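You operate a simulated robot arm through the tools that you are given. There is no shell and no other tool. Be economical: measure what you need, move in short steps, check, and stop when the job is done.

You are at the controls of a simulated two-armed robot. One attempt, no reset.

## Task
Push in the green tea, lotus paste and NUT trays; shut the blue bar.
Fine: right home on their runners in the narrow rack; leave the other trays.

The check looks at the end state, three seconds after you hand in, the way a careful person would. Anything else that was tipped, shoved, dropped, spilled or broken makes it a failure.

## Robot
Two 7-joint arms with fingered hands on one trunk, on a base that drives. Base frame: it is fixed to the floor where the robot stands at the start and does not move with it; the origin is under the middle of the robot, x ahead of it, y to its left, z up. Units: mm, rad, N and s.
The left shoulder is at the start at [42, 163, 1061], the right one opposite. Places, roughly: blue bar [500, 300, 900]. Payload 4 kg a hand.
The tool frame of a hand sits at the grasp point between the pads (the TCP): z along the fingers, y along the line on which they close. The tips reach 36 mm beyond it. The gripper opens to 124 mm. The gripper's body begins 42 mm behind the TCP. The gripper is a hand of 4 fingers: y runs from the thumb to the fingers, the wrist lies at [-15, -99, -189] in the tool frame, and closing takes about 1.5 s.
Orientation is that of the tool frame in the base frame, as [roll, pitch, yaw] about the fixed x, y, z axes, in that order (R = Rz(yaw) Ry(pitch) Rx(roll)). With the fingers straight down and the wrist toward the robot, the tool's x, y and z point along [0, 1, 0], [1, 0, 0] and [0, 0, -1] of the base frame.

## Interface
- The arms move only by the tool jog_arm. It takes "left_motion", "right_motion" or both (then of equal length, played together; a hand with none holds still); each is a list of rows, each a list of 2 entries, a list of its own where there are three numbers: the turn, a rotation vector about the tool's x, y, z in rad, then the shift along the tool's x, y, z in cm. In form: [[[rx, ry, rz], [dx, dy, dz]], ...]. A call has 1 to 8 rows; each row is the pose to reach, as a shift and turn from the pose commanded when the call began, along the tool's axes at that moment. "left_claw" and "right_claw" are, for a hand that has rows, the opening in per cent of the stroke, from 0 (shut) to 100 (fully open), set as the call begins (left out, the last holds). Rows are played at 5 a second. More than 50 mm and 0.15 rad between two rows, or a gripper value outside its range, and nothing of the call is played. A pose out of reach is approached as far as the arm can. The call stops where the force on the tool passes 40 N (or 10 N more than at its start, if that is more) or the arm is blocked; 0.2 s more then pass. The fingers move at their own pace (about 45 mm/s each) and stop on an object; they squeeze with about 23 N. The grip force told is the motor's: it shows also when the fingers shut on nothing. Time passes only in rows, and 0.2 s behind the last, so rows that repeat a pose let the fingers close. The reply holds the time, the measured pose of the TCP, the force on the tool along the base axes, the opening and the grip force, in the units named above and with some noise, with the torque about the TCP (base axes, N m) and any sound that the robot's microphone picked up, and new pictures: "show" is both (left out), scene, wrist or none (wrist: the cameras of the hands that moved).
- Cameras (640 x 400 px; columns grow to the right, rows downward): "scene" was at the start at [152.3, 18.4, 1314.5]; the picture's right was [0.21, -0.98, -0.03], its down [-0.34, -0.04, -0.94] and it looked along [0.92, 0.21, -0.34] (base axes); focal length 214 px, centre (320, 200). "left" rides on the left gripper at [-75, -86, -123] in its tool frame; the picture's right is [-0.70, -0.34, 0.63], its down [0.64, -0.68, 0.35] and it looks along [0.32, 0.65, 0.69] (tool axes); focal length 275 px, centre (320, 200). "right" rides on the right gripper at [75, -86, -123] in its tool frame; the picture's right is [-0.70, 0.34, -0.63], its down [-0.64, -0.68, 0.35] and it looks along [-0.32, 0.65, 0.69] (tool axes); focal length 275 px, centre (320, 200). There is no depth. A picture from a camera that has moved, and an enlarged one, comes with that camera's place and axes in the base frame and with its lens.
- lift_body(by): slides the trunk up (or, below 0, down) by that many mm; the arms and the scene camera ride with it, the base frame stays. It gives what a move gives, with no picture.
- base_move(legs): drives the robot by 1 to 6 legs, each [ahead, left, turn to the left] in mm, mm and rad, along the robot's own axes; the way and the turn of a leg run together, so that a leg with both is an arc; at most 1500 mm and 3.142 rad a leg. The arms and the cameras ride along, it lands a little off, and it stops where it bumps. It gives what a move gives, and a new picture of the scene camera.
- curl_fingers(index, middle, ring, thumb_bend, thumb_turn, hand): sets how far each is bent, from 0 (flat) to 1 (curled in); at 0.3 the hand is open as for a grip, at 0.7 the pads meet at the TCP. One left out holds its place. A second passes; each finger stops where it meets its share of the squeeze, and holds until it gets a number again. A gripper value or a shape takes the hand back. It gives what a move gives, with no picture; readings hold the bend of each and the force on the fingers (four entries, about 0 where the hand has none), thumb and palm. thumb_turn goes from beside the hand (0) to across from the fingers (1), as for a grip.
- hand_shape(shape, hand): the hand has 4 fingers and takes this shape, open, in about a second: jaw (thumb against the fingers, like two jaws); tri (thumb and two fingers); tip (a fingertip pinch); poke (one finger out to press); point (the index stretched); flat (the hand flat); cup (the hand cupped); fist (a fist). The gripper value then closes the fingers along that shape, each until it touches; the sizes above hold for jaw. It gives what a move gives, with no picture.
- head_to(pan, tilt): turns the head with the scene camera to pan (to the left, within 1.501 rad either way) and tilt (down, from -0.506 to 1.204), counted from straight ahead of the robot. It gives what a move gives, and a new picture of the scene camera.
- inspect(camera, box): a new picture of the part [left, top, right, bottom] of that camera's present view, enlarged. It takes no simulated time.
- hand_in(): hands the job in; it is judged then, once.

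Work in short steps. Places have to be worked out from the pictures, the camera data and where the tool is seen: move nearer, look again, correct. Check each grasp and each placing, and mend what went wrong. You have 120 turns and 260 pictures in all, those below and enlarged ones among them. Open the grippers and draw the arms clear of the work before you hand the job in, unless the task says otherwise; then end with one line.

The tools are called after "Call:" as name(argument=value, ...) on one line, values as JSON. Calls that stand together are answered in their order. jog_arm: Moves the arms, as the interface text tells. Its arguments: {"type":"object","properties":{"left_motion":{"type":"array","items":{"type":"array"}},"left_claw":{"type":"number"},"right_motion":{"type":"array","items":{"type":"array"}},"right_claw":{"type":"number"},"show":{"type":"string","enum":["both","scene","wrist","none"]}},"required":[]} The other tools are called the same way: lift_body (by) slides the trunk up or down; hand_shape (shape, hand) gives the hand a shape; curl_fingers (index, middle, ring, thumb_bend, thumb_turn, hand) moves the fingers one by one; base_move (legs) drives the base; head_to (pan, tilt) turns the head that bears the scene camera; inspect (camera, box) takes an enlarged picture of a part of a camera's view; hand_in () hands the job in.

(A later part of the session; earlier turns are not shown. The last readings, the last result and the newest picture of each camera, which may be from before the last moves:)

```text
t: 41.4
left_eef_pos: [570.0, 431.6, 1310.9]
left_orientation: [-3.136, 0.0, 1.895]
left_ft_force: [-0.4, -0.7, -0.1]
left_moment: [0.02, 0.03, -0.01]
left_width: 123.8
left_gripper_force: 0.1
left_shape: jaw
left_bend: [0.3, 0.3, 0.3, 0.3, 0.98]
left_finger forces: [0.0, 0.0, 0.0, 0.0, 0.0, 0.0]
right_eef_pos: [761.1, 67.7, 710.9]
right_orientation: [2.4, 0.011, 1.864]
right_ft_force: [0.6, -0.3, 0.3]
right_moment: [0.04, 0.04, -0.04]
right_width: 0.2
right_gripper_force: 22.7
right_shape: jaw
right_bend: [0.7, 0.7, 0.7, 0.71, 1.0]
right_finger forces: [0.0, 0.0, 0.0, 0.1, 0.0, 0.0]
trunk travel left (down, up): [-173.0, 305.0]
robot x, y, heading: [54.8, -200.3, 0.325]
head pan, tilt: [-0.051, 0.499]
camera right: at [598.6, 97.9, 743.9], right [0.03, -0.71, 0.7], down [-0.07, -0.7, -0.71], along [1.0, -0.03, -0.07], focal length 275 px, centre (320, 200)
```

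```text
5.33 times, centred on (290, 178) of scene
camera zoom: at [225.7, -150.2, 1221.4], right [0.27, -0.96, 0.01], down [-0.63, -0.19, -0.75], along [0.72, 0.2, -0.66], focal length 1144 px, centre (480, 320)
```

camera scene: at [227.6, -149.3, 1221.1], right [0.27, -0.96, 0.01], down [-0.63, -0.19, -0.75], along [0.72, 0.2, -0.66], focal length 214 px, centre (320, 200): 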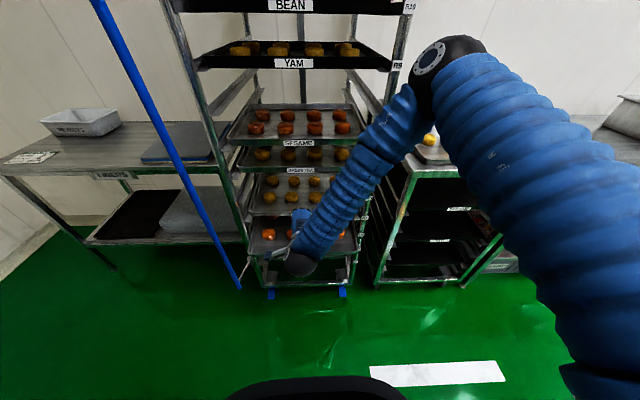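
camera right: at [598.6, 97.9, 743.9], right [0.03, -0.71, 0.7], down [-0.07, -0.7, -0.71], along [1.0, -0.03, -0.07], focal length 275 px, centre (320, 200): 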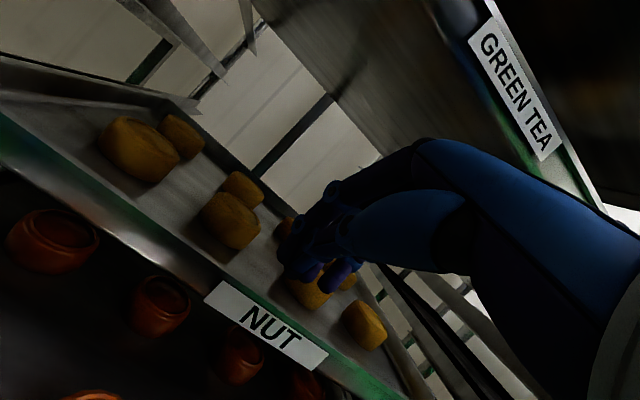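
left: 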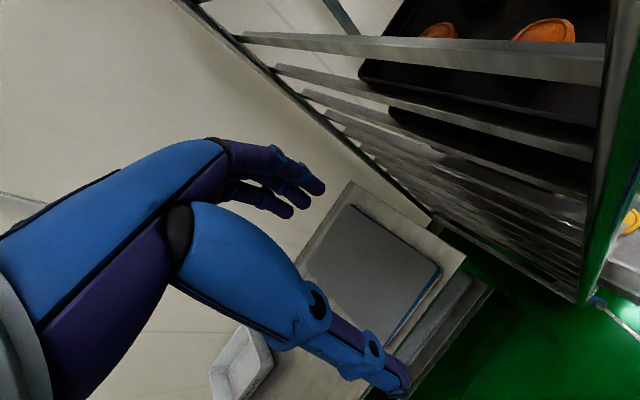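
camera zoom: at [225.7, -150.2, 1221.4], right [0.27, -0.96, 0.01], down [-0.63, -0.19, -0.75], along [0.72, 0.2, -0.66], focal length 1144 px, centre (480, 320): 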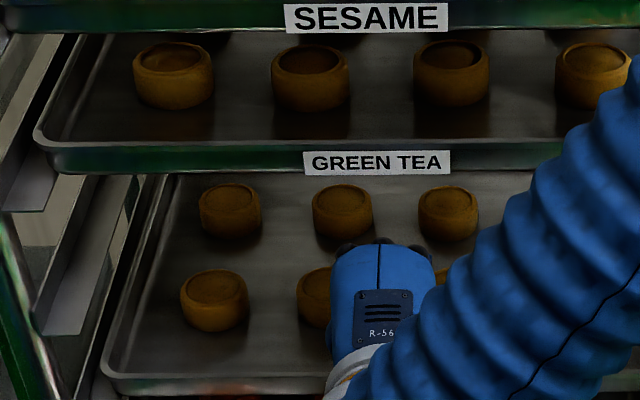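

Tips are over the NUT tray between the middle buns and 40 mm behind the lip. I lower 38 mm and ease back 22 mm toward contact.

Call:
jog_arm(right_motion=[[[0, 0, 0], [0, -1.28, 1.4]], [[0, 0, 0], [0, -2.57, 2.8]], [[0, 0, 0], [0, -3.16, 2.26]], [[0, 0, 0], [0, -3.68, 1.79]], [[0, 0, 0], [0, -4.19, 1.32]], [[0, 0, 0], [0, -4.19, 1.32]]], show="wrist")

```text
t: 42.8
left_eef_pos: [570.0, 431.8, 1311.9]
left_orientation: [-3.139, -0.002, 1.894]
left_ft_force: [-0.5, 0.4, 0.0]
left_moment: [-0.01, 0.0, -0.02]
left_width: 123.6
left_gripper_force: 0.0
left_shape: jaw
left_bend: [0.3, 0.3, 0.3, 0.3, 0.98]
left_finger forces: [0.0, 0.0, 0.0, 0.0, 0.0, 0.0]
right_eef_pos: [738.0, 62.7, 676.3]
right_orientation: [2.399, 0.011, 1.864]
right_ft_force: [10.1, 3.8, 21.5]
right_moment: [0.28, -0.45, 0.06]
right_width: 0.0
right_gripper_force: 23.3
right_shape: jaw
right_bend: [0.7, 0.7, 0.7, 0.74, 1.0]
right_finger forces: [0.0, 0.0, 0.0, 0.0, 37.1, 0.0]
trunk travel left (down, up): [-173.0, 305.0]
robot x, y, heading: [53.9, -202.1, 0.323]
head pan, tilt: [-0.051, 0.499]
camera right: at [576.6, 91.7, 708.2], right [0.03, -0.71, 0.7], down [-0.07, -0.7, -0.71], along [1.0, -0.03, -0.07], focal length 275 px, centre (320, 200)
```

right: 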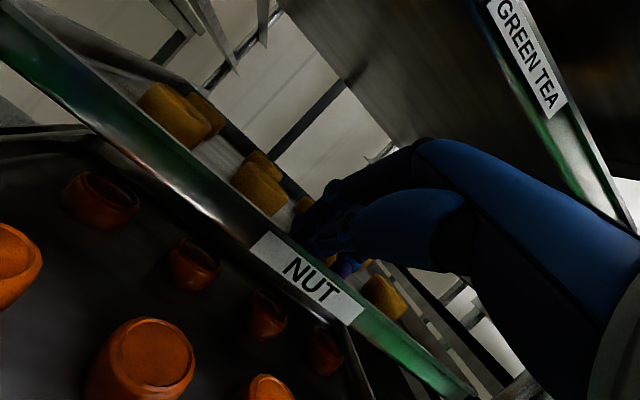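

The thumb bears on the rim with 21 N downward. I raise 5 mm to unload, then draw back 8 mm.

Call:
jog_arm(right_motion=[[[0, 0, 0], [0, 0.34, -0.37]], [[0, 0, 0], [0, 0.04, -0.64]], [[0, 0, 0], [0, -0.25, -0.91]], [[0, 0, 0], [0, -0.25, -0.91]]], show="none")

Call:
inspect(camera="scene", box=[235, 195, 285, 226])

```text
t: 43.8
left_eef_pos: [571.4, 431.1, 1309.8]
left_orientation: [-3.137, 0.0, 1.895]
left_ft_force: [0.5, 0.1, 0.6]
left_moment: [-0.01, 0.01, 0.0]
left_width: 123.7
left_gripper_force: 0.0
left_shape: jaw
left_bend: [0.3, 0.3, 0.3, 0.3, 0.98]
left_finger forces: [0.0, 0.0, 0.0, 0.0, 0.1, 0.1]
right_eef_pos: [729.0, 60.3, 679.4]
right_orientation: [2.402, 0.012, 1.863]
right_ft_force: [3.3, 2.1, 0.3]
right_moment: [0.0, -0.01, 0.0]
right_width: 0.0
right_gripper_force: 23.2
right_shape: jaw
right_bend: [0.7, 0.7, 0.7, 0.73, 1.0]
right_finger forces: [0.0, 0.0, 0.0, 0.0, 0.0, 0.1]
trunk travel left (down, up): [-173.0, 305.0]
robot x, y, heading: [56.8, -200.6, 0.319]
head pan, tilt: [-0.051, 0.499]
```

```text
12.80 times, centred on (260, 210) of scene
camera zoom: at [225.6, -150.0, 1221.4], right [0.27, -0.96, 0.01], down [-0.63, -0.19, -0.75], along [0.72, 0.2, -0.66], focal length 2745 px, centre (1088, 66)
```

zoom: 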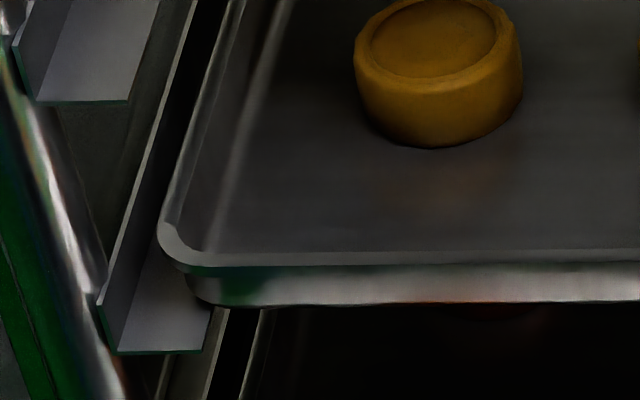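

The pull worked but overshot: NUT gap is now about 19 mm, and the target is ~32. I lift out over the lip, come round in front, and push to the exact spot (TCP U≈665).

Call:
jog_arm(right_motion=[[[0, 0, 0], [0, 1.5, -1.34]], [[0, 0, 0], [0, 2.85, -2.82]], [[0, 0, 0], [0, -0.47, -5.85]], [[0, 0, 0], [0, -2.1, -7.34]], [[0, 0, 0], [0, -4.8, -4.39]], [[0, 0, 0], [0, -5.94, -3.13]], [[0, 0, 0], [0, -4.1, -1.45]], [[0, 0, 0], [0, -2.7, -0.16]]], show="none")

Call:
inspect(camera="scene", box=[235, 195, 285, 226])

Call:
inspect(camera="right", box=[0, 0, 640, 400])

```text
t: 45.6
left_eef_pos: [570.6, 431.7, 1310.8]
left_orientation: [-3.136, 0.0, 1.897]
left_ft_force: [-0.3, 0.3, -0.1]
left_moment: [0.0, -0.05, -0.02]
left_width: 124.1
left_gripper_force: 0.0
left_shape: jaw
left_bend: [0.3, 0.3, 0.3, 0.3, 0.98]
left_finger forces: [0.0, 0.0, 0.1, 0.0, 0.0, 0.1]
right_eef_pos: [710.8, 53.8, 663.7]
right_orientation: [2.4, 0.01, 1.864]
right_ft_force: [-1.7, -1.0, 0.7]
right_moment: [-0.02, -0.05, 0.03]
right_width: 0.1
right_gripper_force: 22.9
right_shape: jaw
right_bend: [0.7, 0.7, 0.7, 0.73, 1.0]
right_finger forces: [0.0, 1.6, 0.1, 0.0, 0.1, 0.1]
trunk travel left (down, up): [-173.0, 305.0]
robot x, y, heading: [58.7, -202.8, 0.323]
head pan, tilt: [-0.051, 0.499]
```

```text
12.80 times, centred on (260, 210) of scene
camera zoom: at [225.5, -150.0, 1221.5], right [0.27, -0.96, 0.01], down [-0.63, -0.19, -0.75], along [0.73, 0.2, -0.66], focal length 2745 px, centre (1088, 66)
```

zoom: 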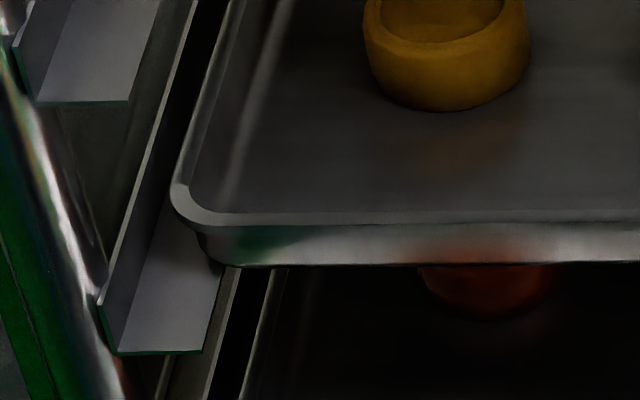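

```text
1.00 times, centred on (320, 200) of right
camera zoom: at [549.6, 83.8, 696.2], right [0.03, -0.71, 0.7], down [-0.07, -0.7, -0.71], along [1.0, -0.03, -0.07], focal length 275 px, centre (320, 200)
```

zoom: 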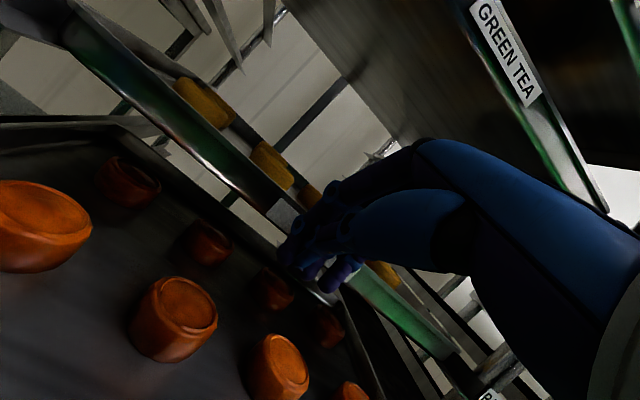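

NUT is now at ≈35 mm gap, matching home. Next is LOTUS PASTE: I back off 120 mm and drop 100 mm.

Call:
jog_arm(right_motion=[[[0, 0, 0], [0, -2.95, -2.7]], [[0, 0, 0], [0, -5.9, -5.4]], [[0, 0, 0], [0, -8.86, -8.1]], [[0, 0, 0], [0, -12.2, -4.41]], [[0, 0, 0], [0, -15.6, -0.72]], [[0, 0, 0], [0, -15.6, -0.72]]], show="wrist")

Call:
inspect(camera="scene", box=[220, 120, 380, 290])

```text
refused: row 5 steps farther than a row can; nothing moved
```

```text
2.35 times, centred on (300, 205) of scene
camera zoom: at [225.5, -150.0, 1221.5], right [0.27, -0.96, 0.01], down [-0.63, -0.19, -0.75], along [0.73, 0.2, -0.66], focal length 505 px, centre (367, 188)
```

zoom: 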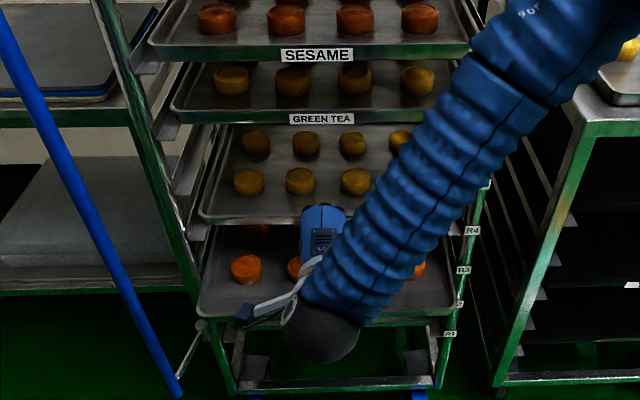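

A row step was slightly too long, so I redo it with finer steps.

Call:
jog_arm(right_motion=[[[0, 0, 0], [0, -2.95, -2.7]], [[0, 0, 0], [0, -5.9, -5.4]], [[0, 0, 0], [0, -8.86, -8.1]], [[0, 0, 0], [0, -11.1, -5.64]], [[0, 0, 0], [0, -13.3, -3.2]], [[0, 0, 0], [0, -15.6, -0.72]], [[0, 0, 0], [0, -15.6, -0.72]]], show="wrist")

Call:
inspect(camera="scene", box=[220, 120, 380, 290])

```text
t: 47.2
left_eef_pos: [571.1, 431.3, 1311.8]
left_orientation: [-3.138, 0.001, 1.895]
left_ft_force: [0.7, -0.1, 0.3]
left_moment: [0.03, -0.01, 0.01]
left_width: 123.8
left_gripper_force: 0.1
left_shape: jaw
left_bend: [0.3, 0.3, 0.3, 0.3, 0.98]
left_finger forces: [0.0, 0.0, 0.1, 0.0, 0.1, 0.0]
right_eef_pos: [593.5, 26.9, 568.2]
right_orientation: [2.403, 0.014, 1.857]
right_ft_force: [0.6, 0.1, 0.1]
right_moment: [-0.01, 0.03, 0.03]
right_width: 0.0
right_gripper_force: 23.0
right_shape: jaw
right_bend: [0.7, 0.7, 0.7, 0.73, 1.0]
right_finger forces: [0.1, 0.0, 0.1, 0.1, 0.1, 0.1]
right hand out of reach, approached as far as the arm can: row 6, 7
trunk travel left (down, up): [-173.0, 305.0]
robot x, y, heading: [58.0, -200.0, 0.316]
head pan, tilt: [-0.051, 0.499]
camera right: at [432.5, 58.2, 600.3], right [0.02, -0.71, 0.7], down [-0.08, -0.7, -0.71], along [1.0, -0.04, -0.07], focal length 275 px, centre (320, 200)
```

right: 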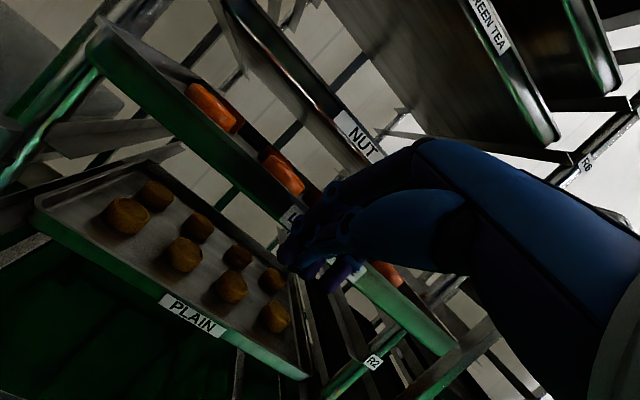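

```text
2.35 times, centred on (300, 205) of scene
camera zoom: at [225.4, -150.6, 1221.7], right [0.27, -0.96, 0.01], down [-0.63, -0.19, -0.75], along [0.73, 0.2, -0.66], focal length 505 px, centre (367, 188)
```

zoom: 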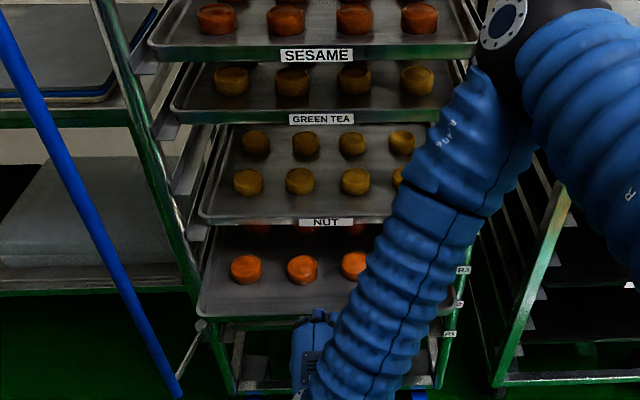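

Tips at z≈541 are in front of the LOTUS lip, about 20 mm left of centre. I shift right a little and push with the base by 85 mm.

Call:
base_move(legs=[[0, -14, 0], [85, 0, 0]])

Call:
inspect(camera="scene", box=[210, 140, 370, 300])

Call:
inspect(camera="right", box=[0, 0, 640, 400])

```text
t: 48.7
left_eef_pos: [650.9, 439.4, 1314.8]
left_orientation: [3.139, -0.003, 1.893]
left_ft_force: [-0.5, 0.0, 0.4]
left_moment: [-0.04, 0.0, -0.03]
left_width: 123.8
left_gripper_force: 0.0
left_shape: jaw
left_bend: [0.3, 0.3, 0.3, 0.3, 0.98]
left_finger forces: [0.0, 0.1, 0.0, 0.1, 0.1, 0.0]
right_eef_pos: [673.2, 37.4, 566.9]
right_orientation: [2.404, 0.012, 1.854]
right_ft_force: [0.3, 0.2, 0.5]
right_moment: [-0.01, 0.01, 0.0]
right_width: 0.0
right_gripper_force: 22.8
right_shape: jaw
right_bend: [0.7, 0.7, 0.7, 0.73, 1.0]
right_finger forces: [0.0, 0.1, 0.0, 0.0, 0.1, 0.0]
trunk travel left (down, up): [-173.0, 305.0]
robot x, y, heading: [141.5, -185.9, 0.317]
head pan, tilt: [-0.051, 0.499]
camera scene: at [303.8, -141.1, 1221.6], right [0.27, -0.96, 0.01], down [-0.63, -0.18, -0.76], along [0.73, 0.2, -0.65], focal length 214 px, centre (320, 200)
```

scene: 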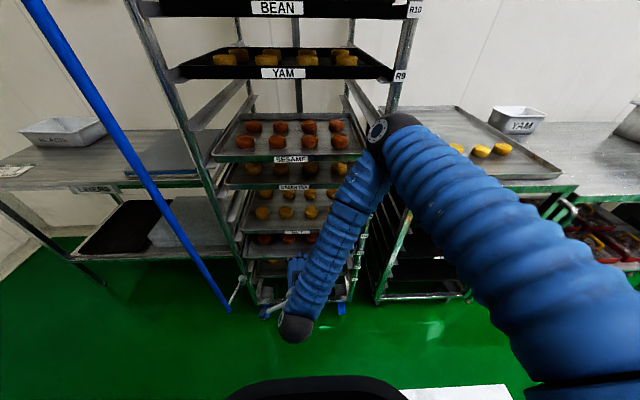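

```text
2.50 times, centred on (290, 220) of scene
camera zoom: at [303.8, -141.1, 1221.6], right [0.27, -0.96, 0.01], down [-0.63, -0.18, -0.76], along [0.73, 0.2, -0.65], focal length 536 px, centre (395, 150)
```

zoom: 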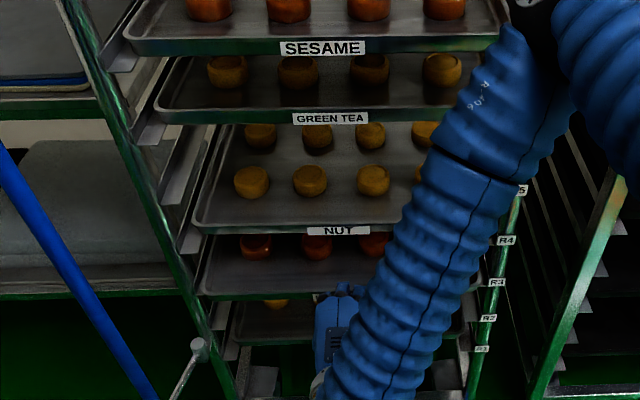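

```text
1.00 times, centred on (320, 200) of right
camera zoom: at [511.9, 68.3, 599.8], right [0.02, -0.71, 0.7], down [-0.08, -0.7, -0.71], along [1.0, -0.04, -0.07], focal length 275 px, centre (320, 200)
```

zoom: 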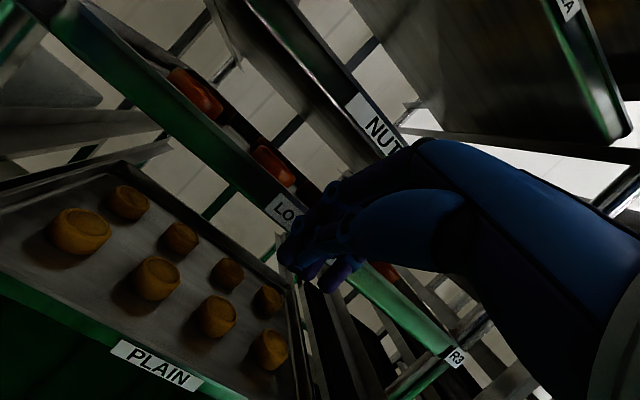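

LOTUS moves in. I zoom on its left runner end to measure the gap.

Call:
inspect(camera="scene", box=[240, 225, 300, 270])

Call:
inspect(camera="scene", box=[230, 205, 280, 236])

```text
8.89 times, centred on (270, 248) of scene
camera zoom: at [303.8, -141.1, 1221.6], right [0.27, -0.96, 0.01], down [-0.63, -0.18, -0.76], along [0.73, 0.2, -0.65], focal length 1906 px, centre (764, -222)
```

zoom: 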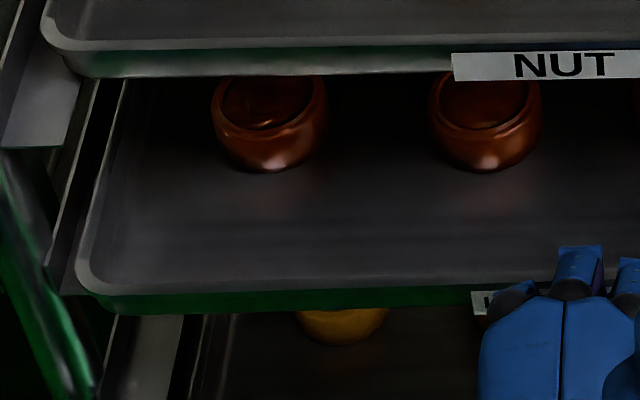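

```text
12.80 times, centred on (255, 220) of scene
camera zoom: at [303.8, -141.1, 1221.6], right [0.27, -0.96, 0.01], down [-0.63, -0.18, -0.76], along [0.73, 0.2, -0.65], focal length 2745 px, centre (1152, -62)
```

zoom: 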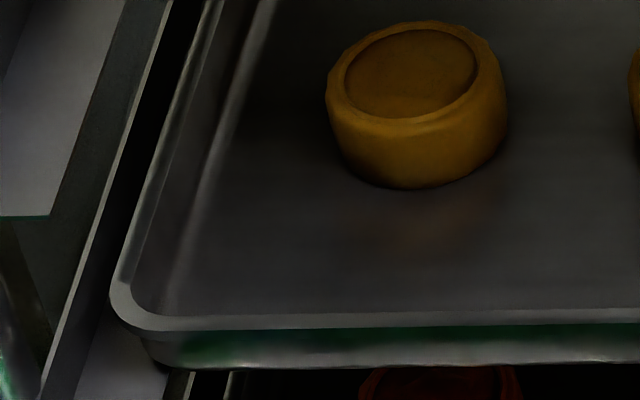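

LOTUS still needs about 39 mm. I advance 28 mm with the base.

Call:
base_move(legs=[[28, 0, 0]])

Call:
inspect(camera="scene", box=[230, 225, 290, 270])

```text
t: 49.4
left_eef_pos: [652.7, 440.7, 1315.0]
left_orientation: [3.141, -0.001, 1.888]
left_ft_force: [-0.7, 0.3, -0.4]
left_moment: [-0.01, -0.02, 0.0]
left_width: 123.9
left_gripper_force: 0.1
left_shape: jaw
left_bend: [0.3, 0.3, 0.3, 0.3, 0.98]
left_finger forces: [0.0, 0.1, 0.0, 0.0, 0.0, 0.0]
right_eef_pos: [671.6, 36.3, 567.5]
right_orientation: [2.408, 0.014, 1.853]
right_ft_force: [0.4, 0.9, -0.4]
right_moment: [0.01, 0.0, -0.04]
right_width: 0.0
right_gripper_force: 22.6
right_shape: jaw
right_bend: [0.7, 0.7, 0.7, 0.73, 1.0]
right_finger forces: [0.0, 0.0, 0.0, 0.0, 0.0, 0.1]
trunk travel left (down, up): [-173.0, 305.0]
robot x, y, heading: [139.1, -190.5, 0.316]
head pan, tilt: [-0.051, 0.499]
stopped in leg 1: the robot was blocked; the commanded pose is now the measured one
camera scene: at [304.2, -139.4, 1223.4], right [0.26, -0.96, 0.01], down [-0.63, -0.18, -0.76], along [0.73, 0.19, -0.66], focal length 214 px, centre (320, 200)
```

scene: 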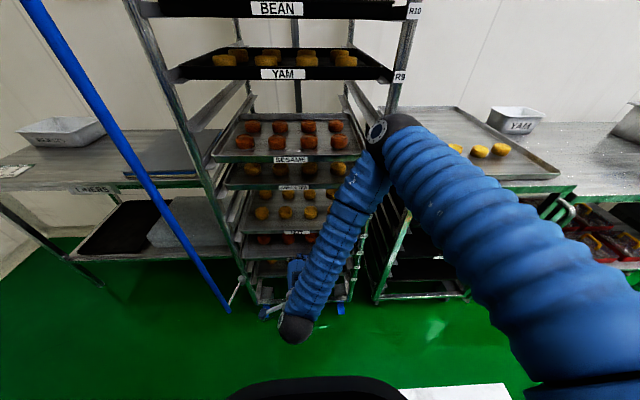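

```text
8.89 times, centred on (260, 248) of scene
camera zoom: at [304.2, -139.4, 1223.4], right [0.26, -0.96, 0.01], down [-0.63, -0.18, -0.76], along [0.73, 0.19, -0.66], focal length 1906 px, centre (853, -222)
```

zoom: 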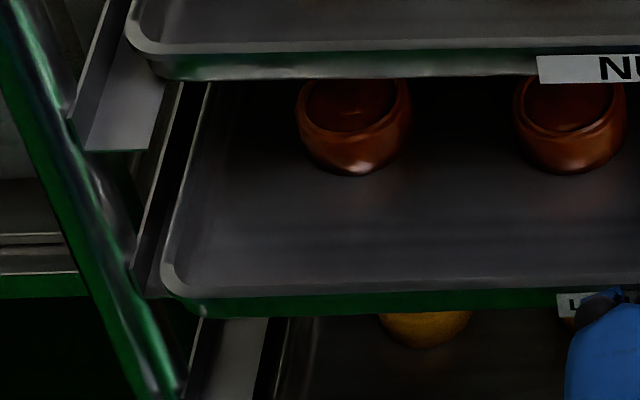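

The base reports blocked although LOTUS shows no force. I check what's touching, using the left camera and a look to the left.

Call:
inspect(camera="left", box=[0, 0, 640, 400])

Call:
head_to(pan=0.7, tilt=0.2)

Call:
head_to(pan=0.3, tilt=1.1)

Call:
head_to(pan=-0.7, tilt=0.6)

```text
1.00 times, centred on (320, 200) of left
camera zoom: at [595.8, 341.9, 1437.1], right [-0.1, -0.77, -0.63], down [-0.85, 0.4, -0.35], along [0.52, 0.5, -0.69], focal length 275 px, centre (320, 200)
```

zoom: 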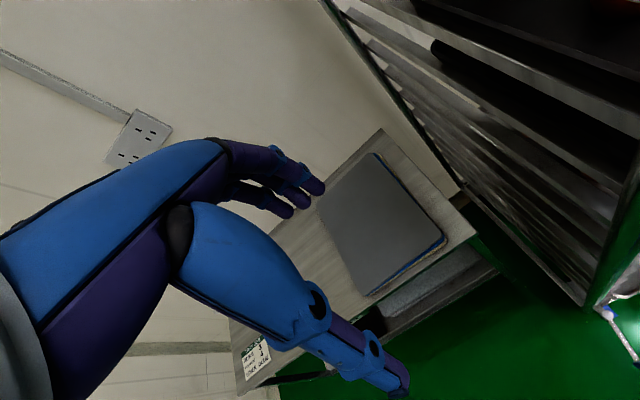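

```text
t: 50.5
left_eef_pos: [652.7, 440.8, 1315.4]
left_orientation: [3.139, -0.001, 1.89]
left_ft_force: [0.1, 0.4, -0.8]
left_moment: [0.0, 0.01, 0.03]
left_width: 123.9
left_gripper_force: 0.0
left_shape: jaw
left_bend: [0.3, 0.3, 0.3, 0.3, 0.98]
left_finger forces: [0.0, 0.0, 0.0, 0.0, 0.0, 0.0]
right_eef_pos: [672.1, 35.4, 566.7]
right_orientation: [2.408, 0.014, 1.852]
right_ft_force: [0.3, -0.6, 0.7]
right_moment: [-0.01, 0.04, 0.0]
right_width: 0.0
right_gripper_force: 22.9
right_shape: jaw
right_bend: [0.7, 0.7, 0.7, 0.73, 1.0]
right_finger forces: [0.0, 0.1, 0.1, 0.0, 0.0, 0.1]
trunk travel left (down, up): [-173.0, 305.0]
robot x, y, heading: [138.5, -183.3, 0.316]
head pan, tilt: [0.7, 0.201]
camera scene: at [271.4, -82.5, 1254.0], right [0.84, -0.53, -0.14], down [-0.3, -0.23, -0.92], along [0.46, 0.81, -0.36], focal length 214 px, centre (320, 200)
```

scene: 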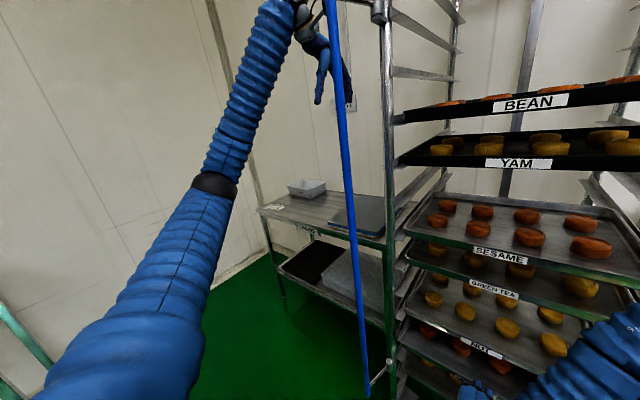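

```text
t: 51.6
left_eef_pos: [652.7, 439.2, 1315.1]
left_orientation: [3.14, -0.001, 1.89]
left_ft_force: [0.1, -0.1, -0.2]
left_moment: [-0.02, 0.01, -0.03]
left_width: 123.8
left_gripper_force: 0.0
left_shape: jaw
left_bend: [0.3, 0.3, 0.3, 0.3, 0.98]
left_finger forces: [0.0, 0.0, 0.0, 0.0, 0.1, 0.0]
right_eef_pos: [671.8, 36.6, 566.0]
right_orientation: [2.41, 0.012, 1.855]
right_ft_force: [0.3, 0.7, 0.2]
right_moment: [-0.04, 0.02, -0.02]
right_width: 0.0
right_gripper_force: 22.7
right_shape: jaw
right_bend: [0.7, 0.7, 0.7, 0.73, 1.0]
right_finger forces: [0.1, 0.1, 0.0, 0.0, 0.0, 0.1]
trunk travel left (down, up): [-173.0, 305.0]
robot x, y, heading: [141.6, -187.2, 0.322]
head pan, tilt: [0.3, 1.1]
camera scene: at [258.9, -130.2, 1182.7], right [0.57, -0.82, -0.06], down [-0.8, -0.54, -0.26], along [0.18, 0.2, -0.96], focal length 214 px, centre (320, 200)
```

scene: 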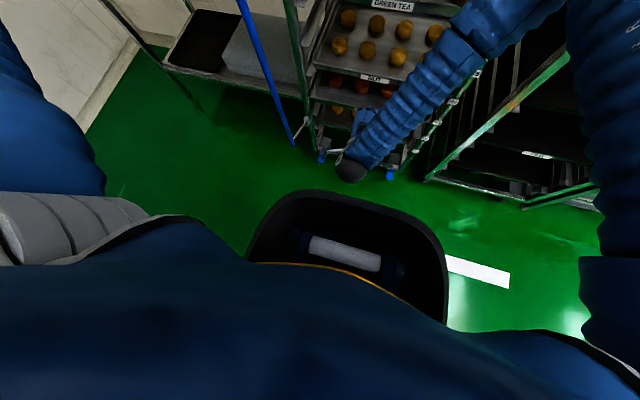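

```text
t: 52.9
left_eef_pos: [652.8, 439.6, 1315.2]
left_orientation: [3.14, 0.0, 1.891]
left_ft_force: [-0.8, -0.5, -0.2]
left_moment: [0.03, 0.03, 0.0]
left_width: 123.5
left_gripper_force: 0.1
left_shape: jaw
left_bend: [0.3, 0.3, 0.3, 0.3, 0.98]
left_finger forces: [0.0, 0.1, 0.0, 0.0, 0.0, 0.0]
right_eef_pos: [670.8, 37.1, 564.8]
right_orientation: [2.41, 0.013, 1.855]
right_ft_force: [-0.1, -0.4, -0.5]
right_moment: [-0.02, 0.02, 0.02]
right_width: 0.1
right_gripper_force: 23.2
right_shape: jaw
right_bend: [0.7, 0.7, 0.7, 0.73, 1.0]
right_finger forces: [0.0, 0.0, 0.1, 0.0, 0.0, 0.1]
trunk travel left (down, up): [-173.0, 305.0]
robot x, y, heading: [142.8, -186.8, 0.321]
head pan, tilt: [-0.7, 0.6]
camera scene: at [297.1, -197.3, 1218.7], right [-0.36, -0.92, 0.14], down [-0.68, 0.16, -0.71], along [0.64, -0.35, -0.69], focal length 214 px, centre (320, 200)
```

scene: 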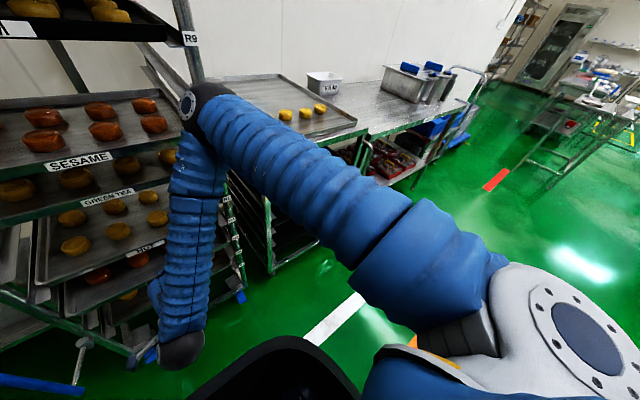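

Nothing visible is touching apart from the tray, so I test whether LOTUS itself resists by pushing 10 mm with the arm and reading force.

Call:
jog_arm(right_motion=[[[0, 0, 0], [0, 0.37, 0.33]], [[0, 0, 0], [0, 0.74, 0.67]], [[0, 0, 0], [0, 0.74, 0.67]]], show="wrist")

Call:
head_to(pan=-0.05, tilt=0.5)

Call:
inspect(camera="scene", box=[230, 225, 290, 270])

```text
t: 53.7
left_eef_pos: [653.1, 442.8, 1312.3]
left_orientation: [-3.141, 0.001, 1.89]
left_ft_force: [-0.3, -0.2, -0.2]
left_moment: [0.0, -0.03, 0.01]
left_width: 124.0
left_gripper_force: 0.0
left_shape: jaw
left_bend: [0.3, 0.3, 0.3, 0.3, 0.98]
left_finger forces: [0.1, 0.0, 0.0, 0.0, 0.0, 0.0]
right_eef_pos: [676.5, 39.0, 562.0]
right_orientation: [2.416, 0.015, 1.854]
right_ft_force: [-1.7, -0.2, -1.1]
right_moment: [0.01, 0.02, -0.01]
right_width: 0.0
right_gripper_force: 23.6
right_shape: jaw
right_bend: [0.7, 0.7, 0.7, 0.73, 1.0]
right_finger forces: [0.0, 2.5, 0.0, 0.1, 0.0, 0.0]
trunk travel left (down, up): [-173.0, 305.0]
robot x, y, heading: [140.7, -185.5, 0.316]
head pan, tilt: [-0.7, 0.6]
camera right: at [516.2, 71.2, 596.7], right [0.03, -0.71, 0.71], down [-0.09, -0.71, -0.7], along [1.0, -0.04, -0.08], focal length 275 px, centre (320, 200)
```

right: 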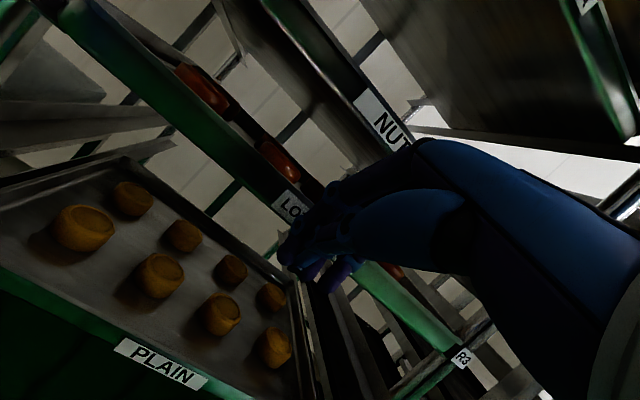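

```text
t: 54.8
left_eef_pos: [653.0, 441.1, 1313.4]
left_orientation: [-3.14, -0.001, 1.891]
left_ft_force: [0.6, 0.3, -0.1]
left_moment: [0.0, 0.01, 0.03]
left_width: 123.6
left_gripper_force: 0.2
left_shape: jaw
left_bend: [0.3, 0.3, 0.3, 0.3, 0.98]
left_finger forces: [0.1, 0.0, 0.0, 0.0, 0.1, 0.0]
right_eef_pos: [679.1, 38.2, 566.1]
right_orientation: [2.412, 0.016, 1.853]
right_ft_force: [-2.6, -1.4, -0.3]
right_moment: [0.03, -0.01, -0.05]
right_width: 0.0
right_gripper_force: 23.1
right_shape: jaw
right_bend: [0.7, 0.7, 0.7, 0.73, 1.0]
right_finger forces: [0.0, 3.1, 0.0, 0.1, 0.1, 0.1]
trunk travel left (down, up): [-173.0, 305.0]
robot x, y, heading: [140.9, -190.3, 0.319]
head pan, tilt: [-0.051, 0.499]
camera scene: at [304.4, -139.4, 1222.3], right [0.26, -0.96, 0.01], down [-0.63, -0.18, -0.75], along [0.73, 0.19, -0.66], focal length 214 px, centre (320, 200)
```

scene: 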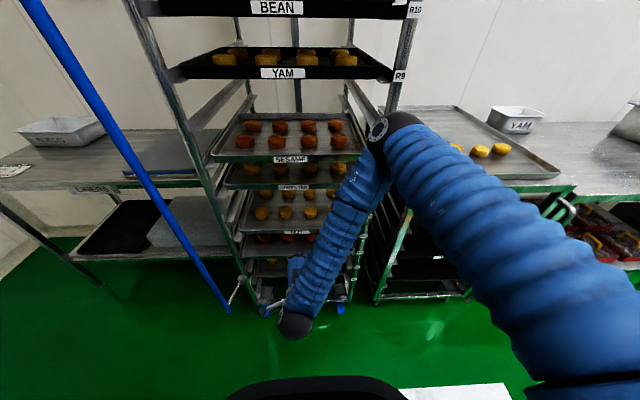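

```text
8.89 times, centred on (260, 248) of scene
camera zoom: at [304.4, -139.4, 1222.3], right [0.26, -0.96, 0.01], down [-0.63, -0.18, -0.75], along [0.73, 0.19, -0.66], focal length 1906 px, centre (853, -222)
```

zoom: 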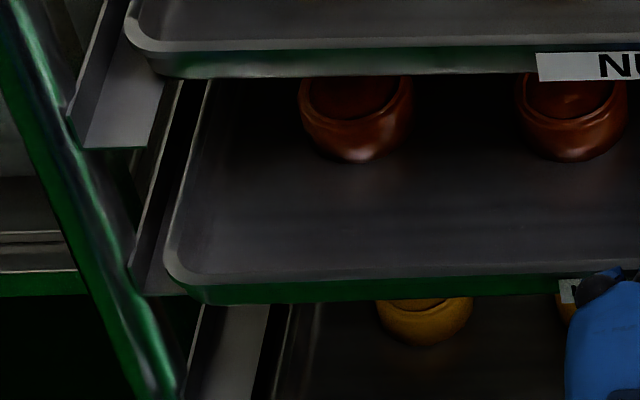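

LOTUS slides freely, so the base is just limited elsewhere and I'll use the arm. I push 32 mm more.

Call:
jog_arm(right_motion=[[[0, 0, 0], [0, 0.75, 0.66]], [[0, 0, 0], [0, 1.5, 1.33]], [[0, 0, 0], [0, 2.38, 2.13]], [[0, 0, 0], [0, 2.38, 2.13]]], show="none")

Call:
inspect(camera="scene", box=[230, 225, 290, 270])

```text
t: 55.8
left_eef_pos: [653.3, 440.4, 1313.9]
left_orientation: [-3.142, 0.001, 1.891]
left_ft_force: [0.4, 0.4, 0.0]
left_moment: [-0.02, 0.0, -0.03]
left_width: 123.7
left_gripper_force: 0.2
left_shape: jaw
left_bend: [0.3, 0.3, 0.3, 0.3, 0.98]
left_finger forces: [0.0, 0.1, 0.0, 0.0, 0.0, 0.0]
right_eef_pos: [710.3, 50.9, 567.0]
right_orientation: [2.414, 0.015, 1.85]
right_ft_force: [-3.7, -0.9, 0.2]
right_moment: [0.01, 0.02, -0.05]
right_width: 0.1
right_gripper_force: 23.3
right_shape: jaw
right_bend: [0.7, 0.7, 0.7, 0.73, 1.0]
right_finger forces: [0.0, 3.6, 0.0, 0.1, 0.0, 0.0]
right hand out of reach, approached as far as the arm can: row 3, 4
trunk travel left (down, up): [-173.0, 305.0]
robot x, y, heading: [140.3, -187.8, 0.313]
head pan, tilt: [-0.051, 0.499]
```

```text
8.89 times, centred on (260, 248) of scene
camera zoom: at [304.8, -138.7, 1222.5], right [0.26, -0.96, 0.01], down [-0.63, -0.18, -0.75], along [0.73, 0.19, -0.66], focal length 1906 px, centre (853, -222)
```

zoom: 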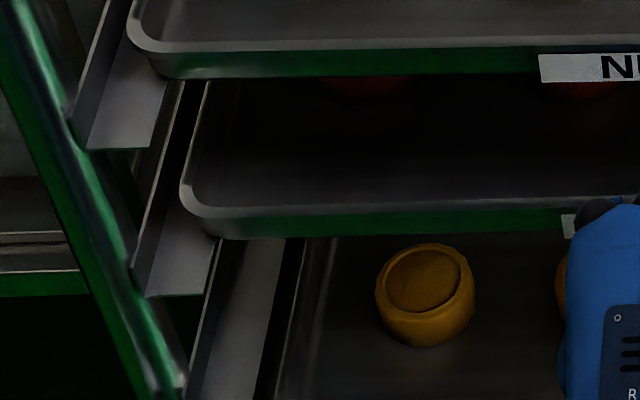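

LOTUS gap is now ≈29–30 mm, home within a few mm. I measure GREEN TEA against SESAME again from this closer spot, on both sides.

Call:
inspect(camera="scene", box=[205, 140, 255, 171])

Call:
inspect(camera="scene", box=[215, 175, 265, 206])

Call:
inspect(camera="scene", box=[330, 130, 390, 175])

Call:
inspect(camera="scene", box=[240, 255, 300, 300])

```text
12.80 times, centred on (230, 156) of scene
camera zoom: at [304.8, -138.7, 1222.5], right [0.26, -0.96, 0.01], down [-0.63, -0.18, -0.75], along [0.73, 0.19, -0.66], focal length 2745 px, centre (1472, 770)
```

zoom: 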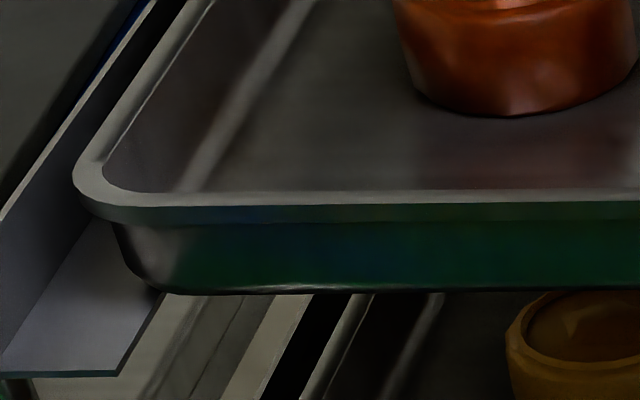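

```text
12.80 times, centred on (240, 190) of scene
camera zoom: at [304.8, -138.7, 1222.5], right [0.26, -0.96, 0.01], down [-0.63, -0.18, -0.75], along [0.73, 0.19, -0.66], focal length 2745 px, centre (1344, 322)
```

zoom: 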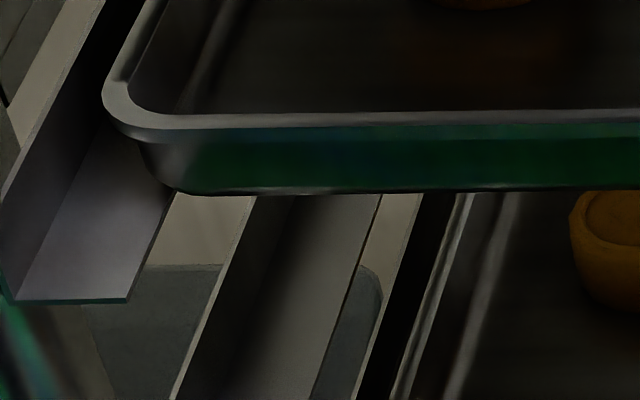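

```text
8.89 times, centred on (360, 152) of scene
camera zoom: at [304.8, -138.7, 1222.5], right [0.26, -0.96, 0.01], down [-0.63, -0.18, -0.75], along [0.73, 0.19, -0.66], focal length 1906 px, centre (-36, 622)
```

zoom: 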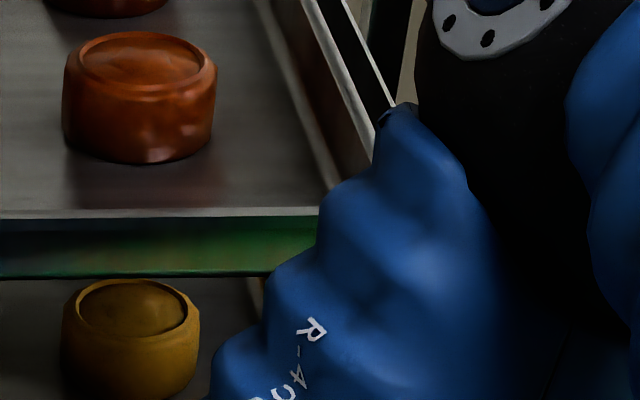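

```text
8.89 times, centred on (270, 278) of scene
camera zoom: at [304.8, -138.7, 1222.5], right [0.26, -0.96, 0.01], down [-0.63, -0.18, -0.75], along [0.73, 0.19, -0.66], focal length 1906 px, centre (764, -489)
```

zoom: 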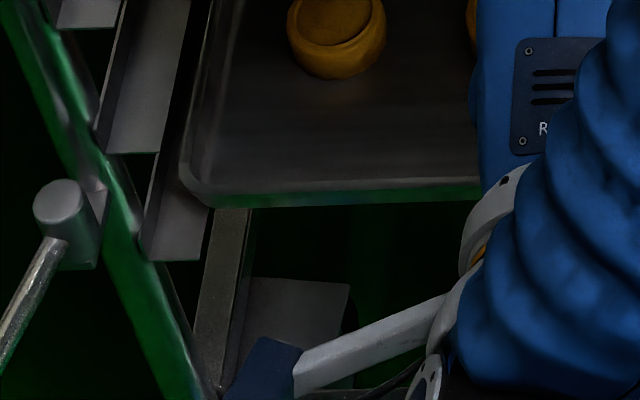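

LOTUS and the others now match the home line (GREEN TEA +8, NUT +5, LOTUS −1 mm), and PLAIN and SESAME are untouched. I draw the right hand back, then back the base off 250 mm.

Call:
jog_arm(right_motion=[[[0, 0, 0], [0, -2.98, -2.66]], [[0, 0, 0], [0, -5.96, -5.3]], [[0, 0, 0], [0, -8.2, -7.3]]], show="none")

Call:
base_move(legs=[[-250, 0, 0]])

Call:
head_to(pan=0.3, tilt=0.1)

```text
t: 56.5
left_eef_pos: [657.1, 440.8, 1311.3]
left_orientation: [-3.139, 0.0, 1.888]
left_ft_force: [1.1, 1.1, -0.2]
left_moment: [-0.07, -0.01, -0.03]
left_width: 123.8
left_gripper_force: 0.1
left_shape: jaw
left_bend: [0.3, 0.3, 0.3, 0.3, 0.98]
left_finger forces: [0.0, 0.0, 0.0, 0.1, 0.1, 0.0]
right_eef_pos: [608.3, 28.0, 566.5]
right_orientation: [2.424, 0.012, 1.858]
right_ft_force: [-0.4, -0.1, 0.3]
right_moment: [-0.01, -0.01, 0.0]
right_width: 0.2
right_gripper_force: 22.6
right_shape: jaw
right_bend: [0.7, 0.7, 0.7, 0.73, 1.0]
right_finger forces: [0.1, 0.1, 0.0, 0.1, 0.0, 0.0]
right hand out of reach, approached as far as the arm can: row 3
trunk travel left (down, up): [-173.0, 305.0]
robot x, y, heading: [139.8, -186.1, 0.315]
head pan, tilt: [-0.051, 0.499]
```

```text
t: 58.3
left_eef_pos: [431.7, 364.0, 1312.6]
left_orientation: [-3.138, 0.0, 1.885]
left_ft_force: [-0.6, -0.6, 1.0]
left_moment: [-0.01, -0.08, 0.0]
left_width: 123.9
left_gripper_force: 0.1
left_shape: jaw
left_bend: [0.3, 0.3, 0.3, 0.3, 0.98]
left_finger forces: [0.1, 0.1, 0.0, 0.0, 0.0, 0.0]
right_eef_pos: [381.5, -51.1, 566.9]
right_orientation: [2.421, 0.013, 1.852]
right_ft_force: [0.3, -0.4, -0.4]
right_moment: [0.01, -0.01, -0.03]
right_width: 0.2
right_gripper_force: 22.8
right_shape: jaw
right_bend: [0.7, 0.7, 0.7, 0.73, 1.0]
right_finger forces: [0.0, 0.1, 0.0, 0.0, 0.1, 0.0]
trunk travel left (down, up): [-173.0, 305.0]
robot x, y, heading: [-89.7, -259.4, 0.314]
head pan, tilt: [-0.051, 0.499]
camera scene: at [79.0, -214.0, 1221.7], right [0.26, -0.97, 0.01], down [-0.63, -0.18, -0.75], along [0.73, 0.19, -0.66], focal length 214 px, centre (320, 200)
```

scene: 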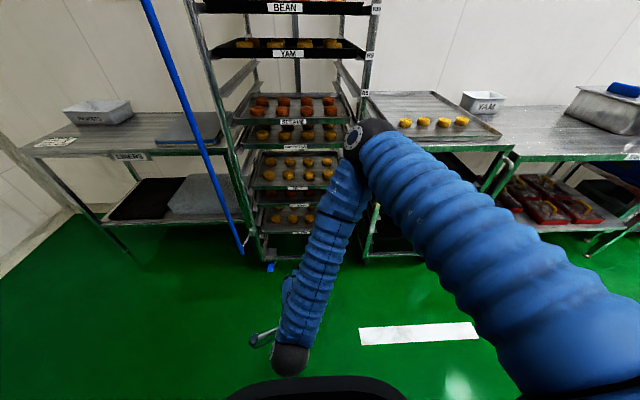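

```text
t: 59.2
left_eef_pos: [433.1, 363.6, 1311.2]
left_orientation: [-3.136, -0.001, 1.884]
left_ft_force: [0.5, 0.0, 0.4]
left_moment: [-0.02, -0.01, 0.0]
left_width: 123.8
left_gripper_force: 0.0
left_shape: jaw
left_bend: [0.3, 0.3, 0.3, 0.3, 0.98]
left_finger forces: [0.0, 0.0, 0.1, 0.0, 0.0, 0.1]
right_eef_pos: [381.7, -49.6, 567.8]
right_orientation: [2.422, 0.014, 1.851]
right_ft_force: [0.0, -0.8, -0.4]
right_moment: [0.01, -0.01, 0.01]
right_width: 0.0
right_gripper_force: 22.9
right_shape: jaw
right_bend: [0.7, 0.7, 0.7, 0.73, 1.0]
right_finger forces: [0.1, 0.1, 0.0, 0.0, 0.0, 0.0]
trunk travel left (down, up): [-173.0, 305.0]
robot x, y, heading: [-86.1, -261.0, 0.313]
head pan, tilt: [0.3, 0.099]
camera scene: at [75.4, -181.7, 1258.2], right [0.57, -0.82, -0.06], down [-0.29, -0.12, -0.95], along [0.77, 0.56, -0.31], focal length 214 px, centre (320, 200)
```

scene: 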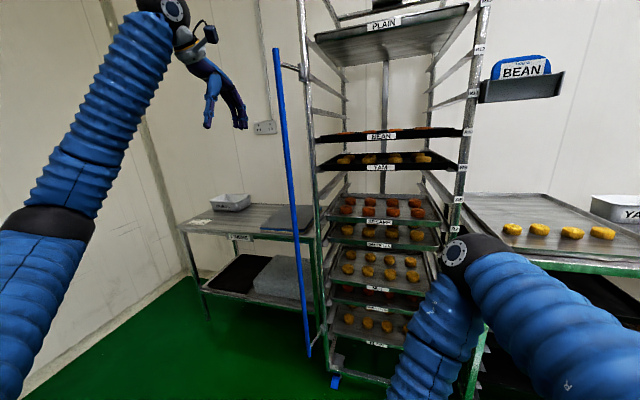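

All clear of the rack. I look at the bar hinges and for any catch on the right post.

Call:
inspect(camera="scene", box=[260, 30, 340, 110])

Call:
inspect(camera="scene", box=[290, 290, 370, 390])

Call:
inspect(camera="scene", box=[280, 0, 500, 250])

```text
5.00 times, centred on (300, 70) of scene
camera zoom: at [75.4, -181.7, 1258.2], right [0.57, -0.82, -0.06], down [-0.29, -0.12, -0.95], along [0.77, 0.56, -0.31], focal length 1072 px, centre (420, 850)
```

zoom: 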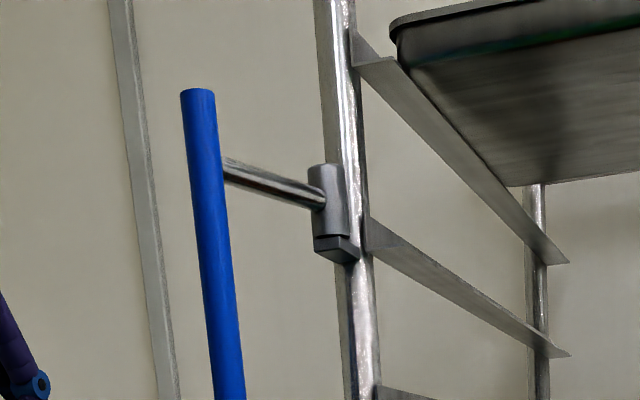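

```text
4.00 times, centred on (330, 340) of scene
camera zoom: at [75.4, -181.7, 1258.2], right [0.57, -0.82, -0.06], down [-0.29, -0.12, -0.95], along [0.77, 0.56, -0.31], focal length 858 px, centre (280, -360)
```

zoom: 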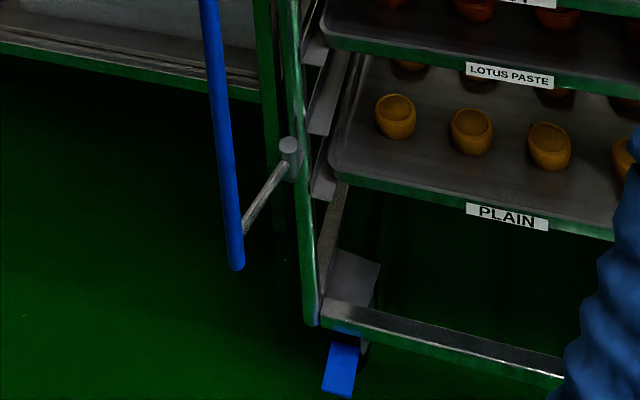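

```text
1.60 times, centred on (390, 125) of scene
camera zoom: at [75.4, -181.7, 1258.2], right [0.57, -0.82, -0.06], down [-0.29, -0.12, -0.95], along [0.77, 0.56, -0.31], focal length 343 px, centre (208, 320)
```

zoom: 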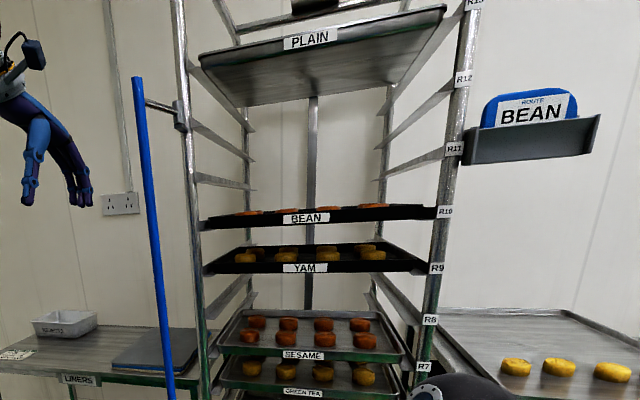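

The bar hangs on vertical pins at about U 700, l 223, with arms ~165 mm sticking straight out, so the bar is near U 535, l 225. It swings right and inward to shut. I close the left hand and lower it to mid-height, left of the bar.

Call:
jog_arm(left_claw=0, left_motion=[[[0, 0, 0], [0, 0.3, 4.4]], [[0, 0, 0], [0, 0.6, 8.8]], [[0, 0, 0], [0, 0.9, 13.2]], [[0, 0, 0], [0, 1.2, 17.6]], [[0, 0, 0], [0, 1.5, 22]], [[0, 0, 0], [0, 1.8, 26.4]], [[0, 0, 0], [0, 2.1, 30.8]], [[0, 0, 0], [0, 2.4, 35.2]]], show="both")

```text
t: 61.0
left_eef_pos: [450.8, 375.8, 959.1]
left_orientation: [-3.139, 0.0, 1.885]
left_ft_force: [-0.6, -0.1, 0.1]
left_moment: [0.01, -0.01, 0.01]
left_width: 0.0
left_gripper_force: 15.2
left_shape: jaw
left_bend: [0.7, 0.7, 0.7, 0.71, 1.0]
left_finger forces: [0.1, 0.1, 0.1, 0.1, 0.1, 0.0]
right_eef_pos: [382.0, -50.1, 566.7]
right_orientation: [2.425, 0.014, 1.849]
right_ft_force: [-0.2, 0.4, -0.2]
right_moment: [-0.01, 0.0, 0.02]
right_width: 0.0
right_gripper_force: 23.1
right_shape: jaw
right_bend: [0.7, 0.7, 0.7, 0.73, 1.0]
right_finger forces: [0.0, 0.0, 0.1, 0.0, 0.0, 0.0]
trunk travel left (down, up): [-173.0, 305.0]
robot x, y, heading: [-85.6, -259.4, 0.309]
head pan, tilt: [0.3, 0.099]
camera scene: at [75.6, -181.2, 1258.2], right [0.57, -0.82, -0.06], down [-0.29, -0.12, -0.95], along [0.77, 0.56, -0.31], focal length 214 px, centre (320, 200)
camera left: at [392.7, 278.0, 1081.5], right [-0.11, -0.77, -0.63], down [-0.85, 0.4, -0.34], along [0.52, 0.5, -0.69], focal length 275 px, centre (320, 200)
```

scene: 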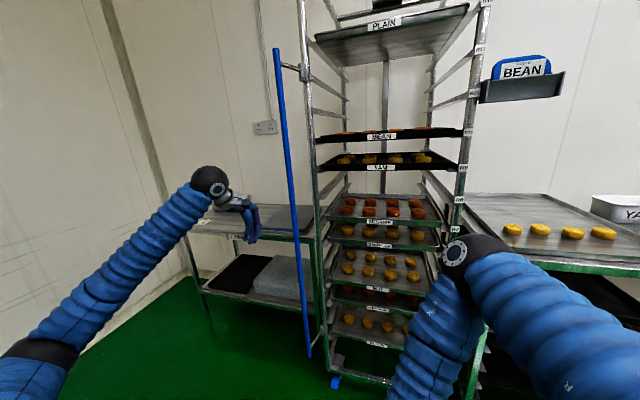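
left: 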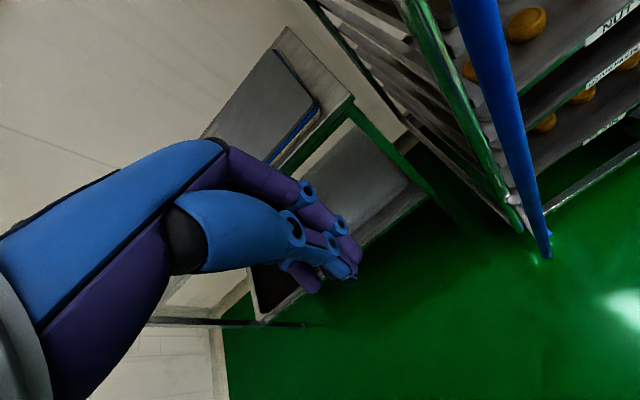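

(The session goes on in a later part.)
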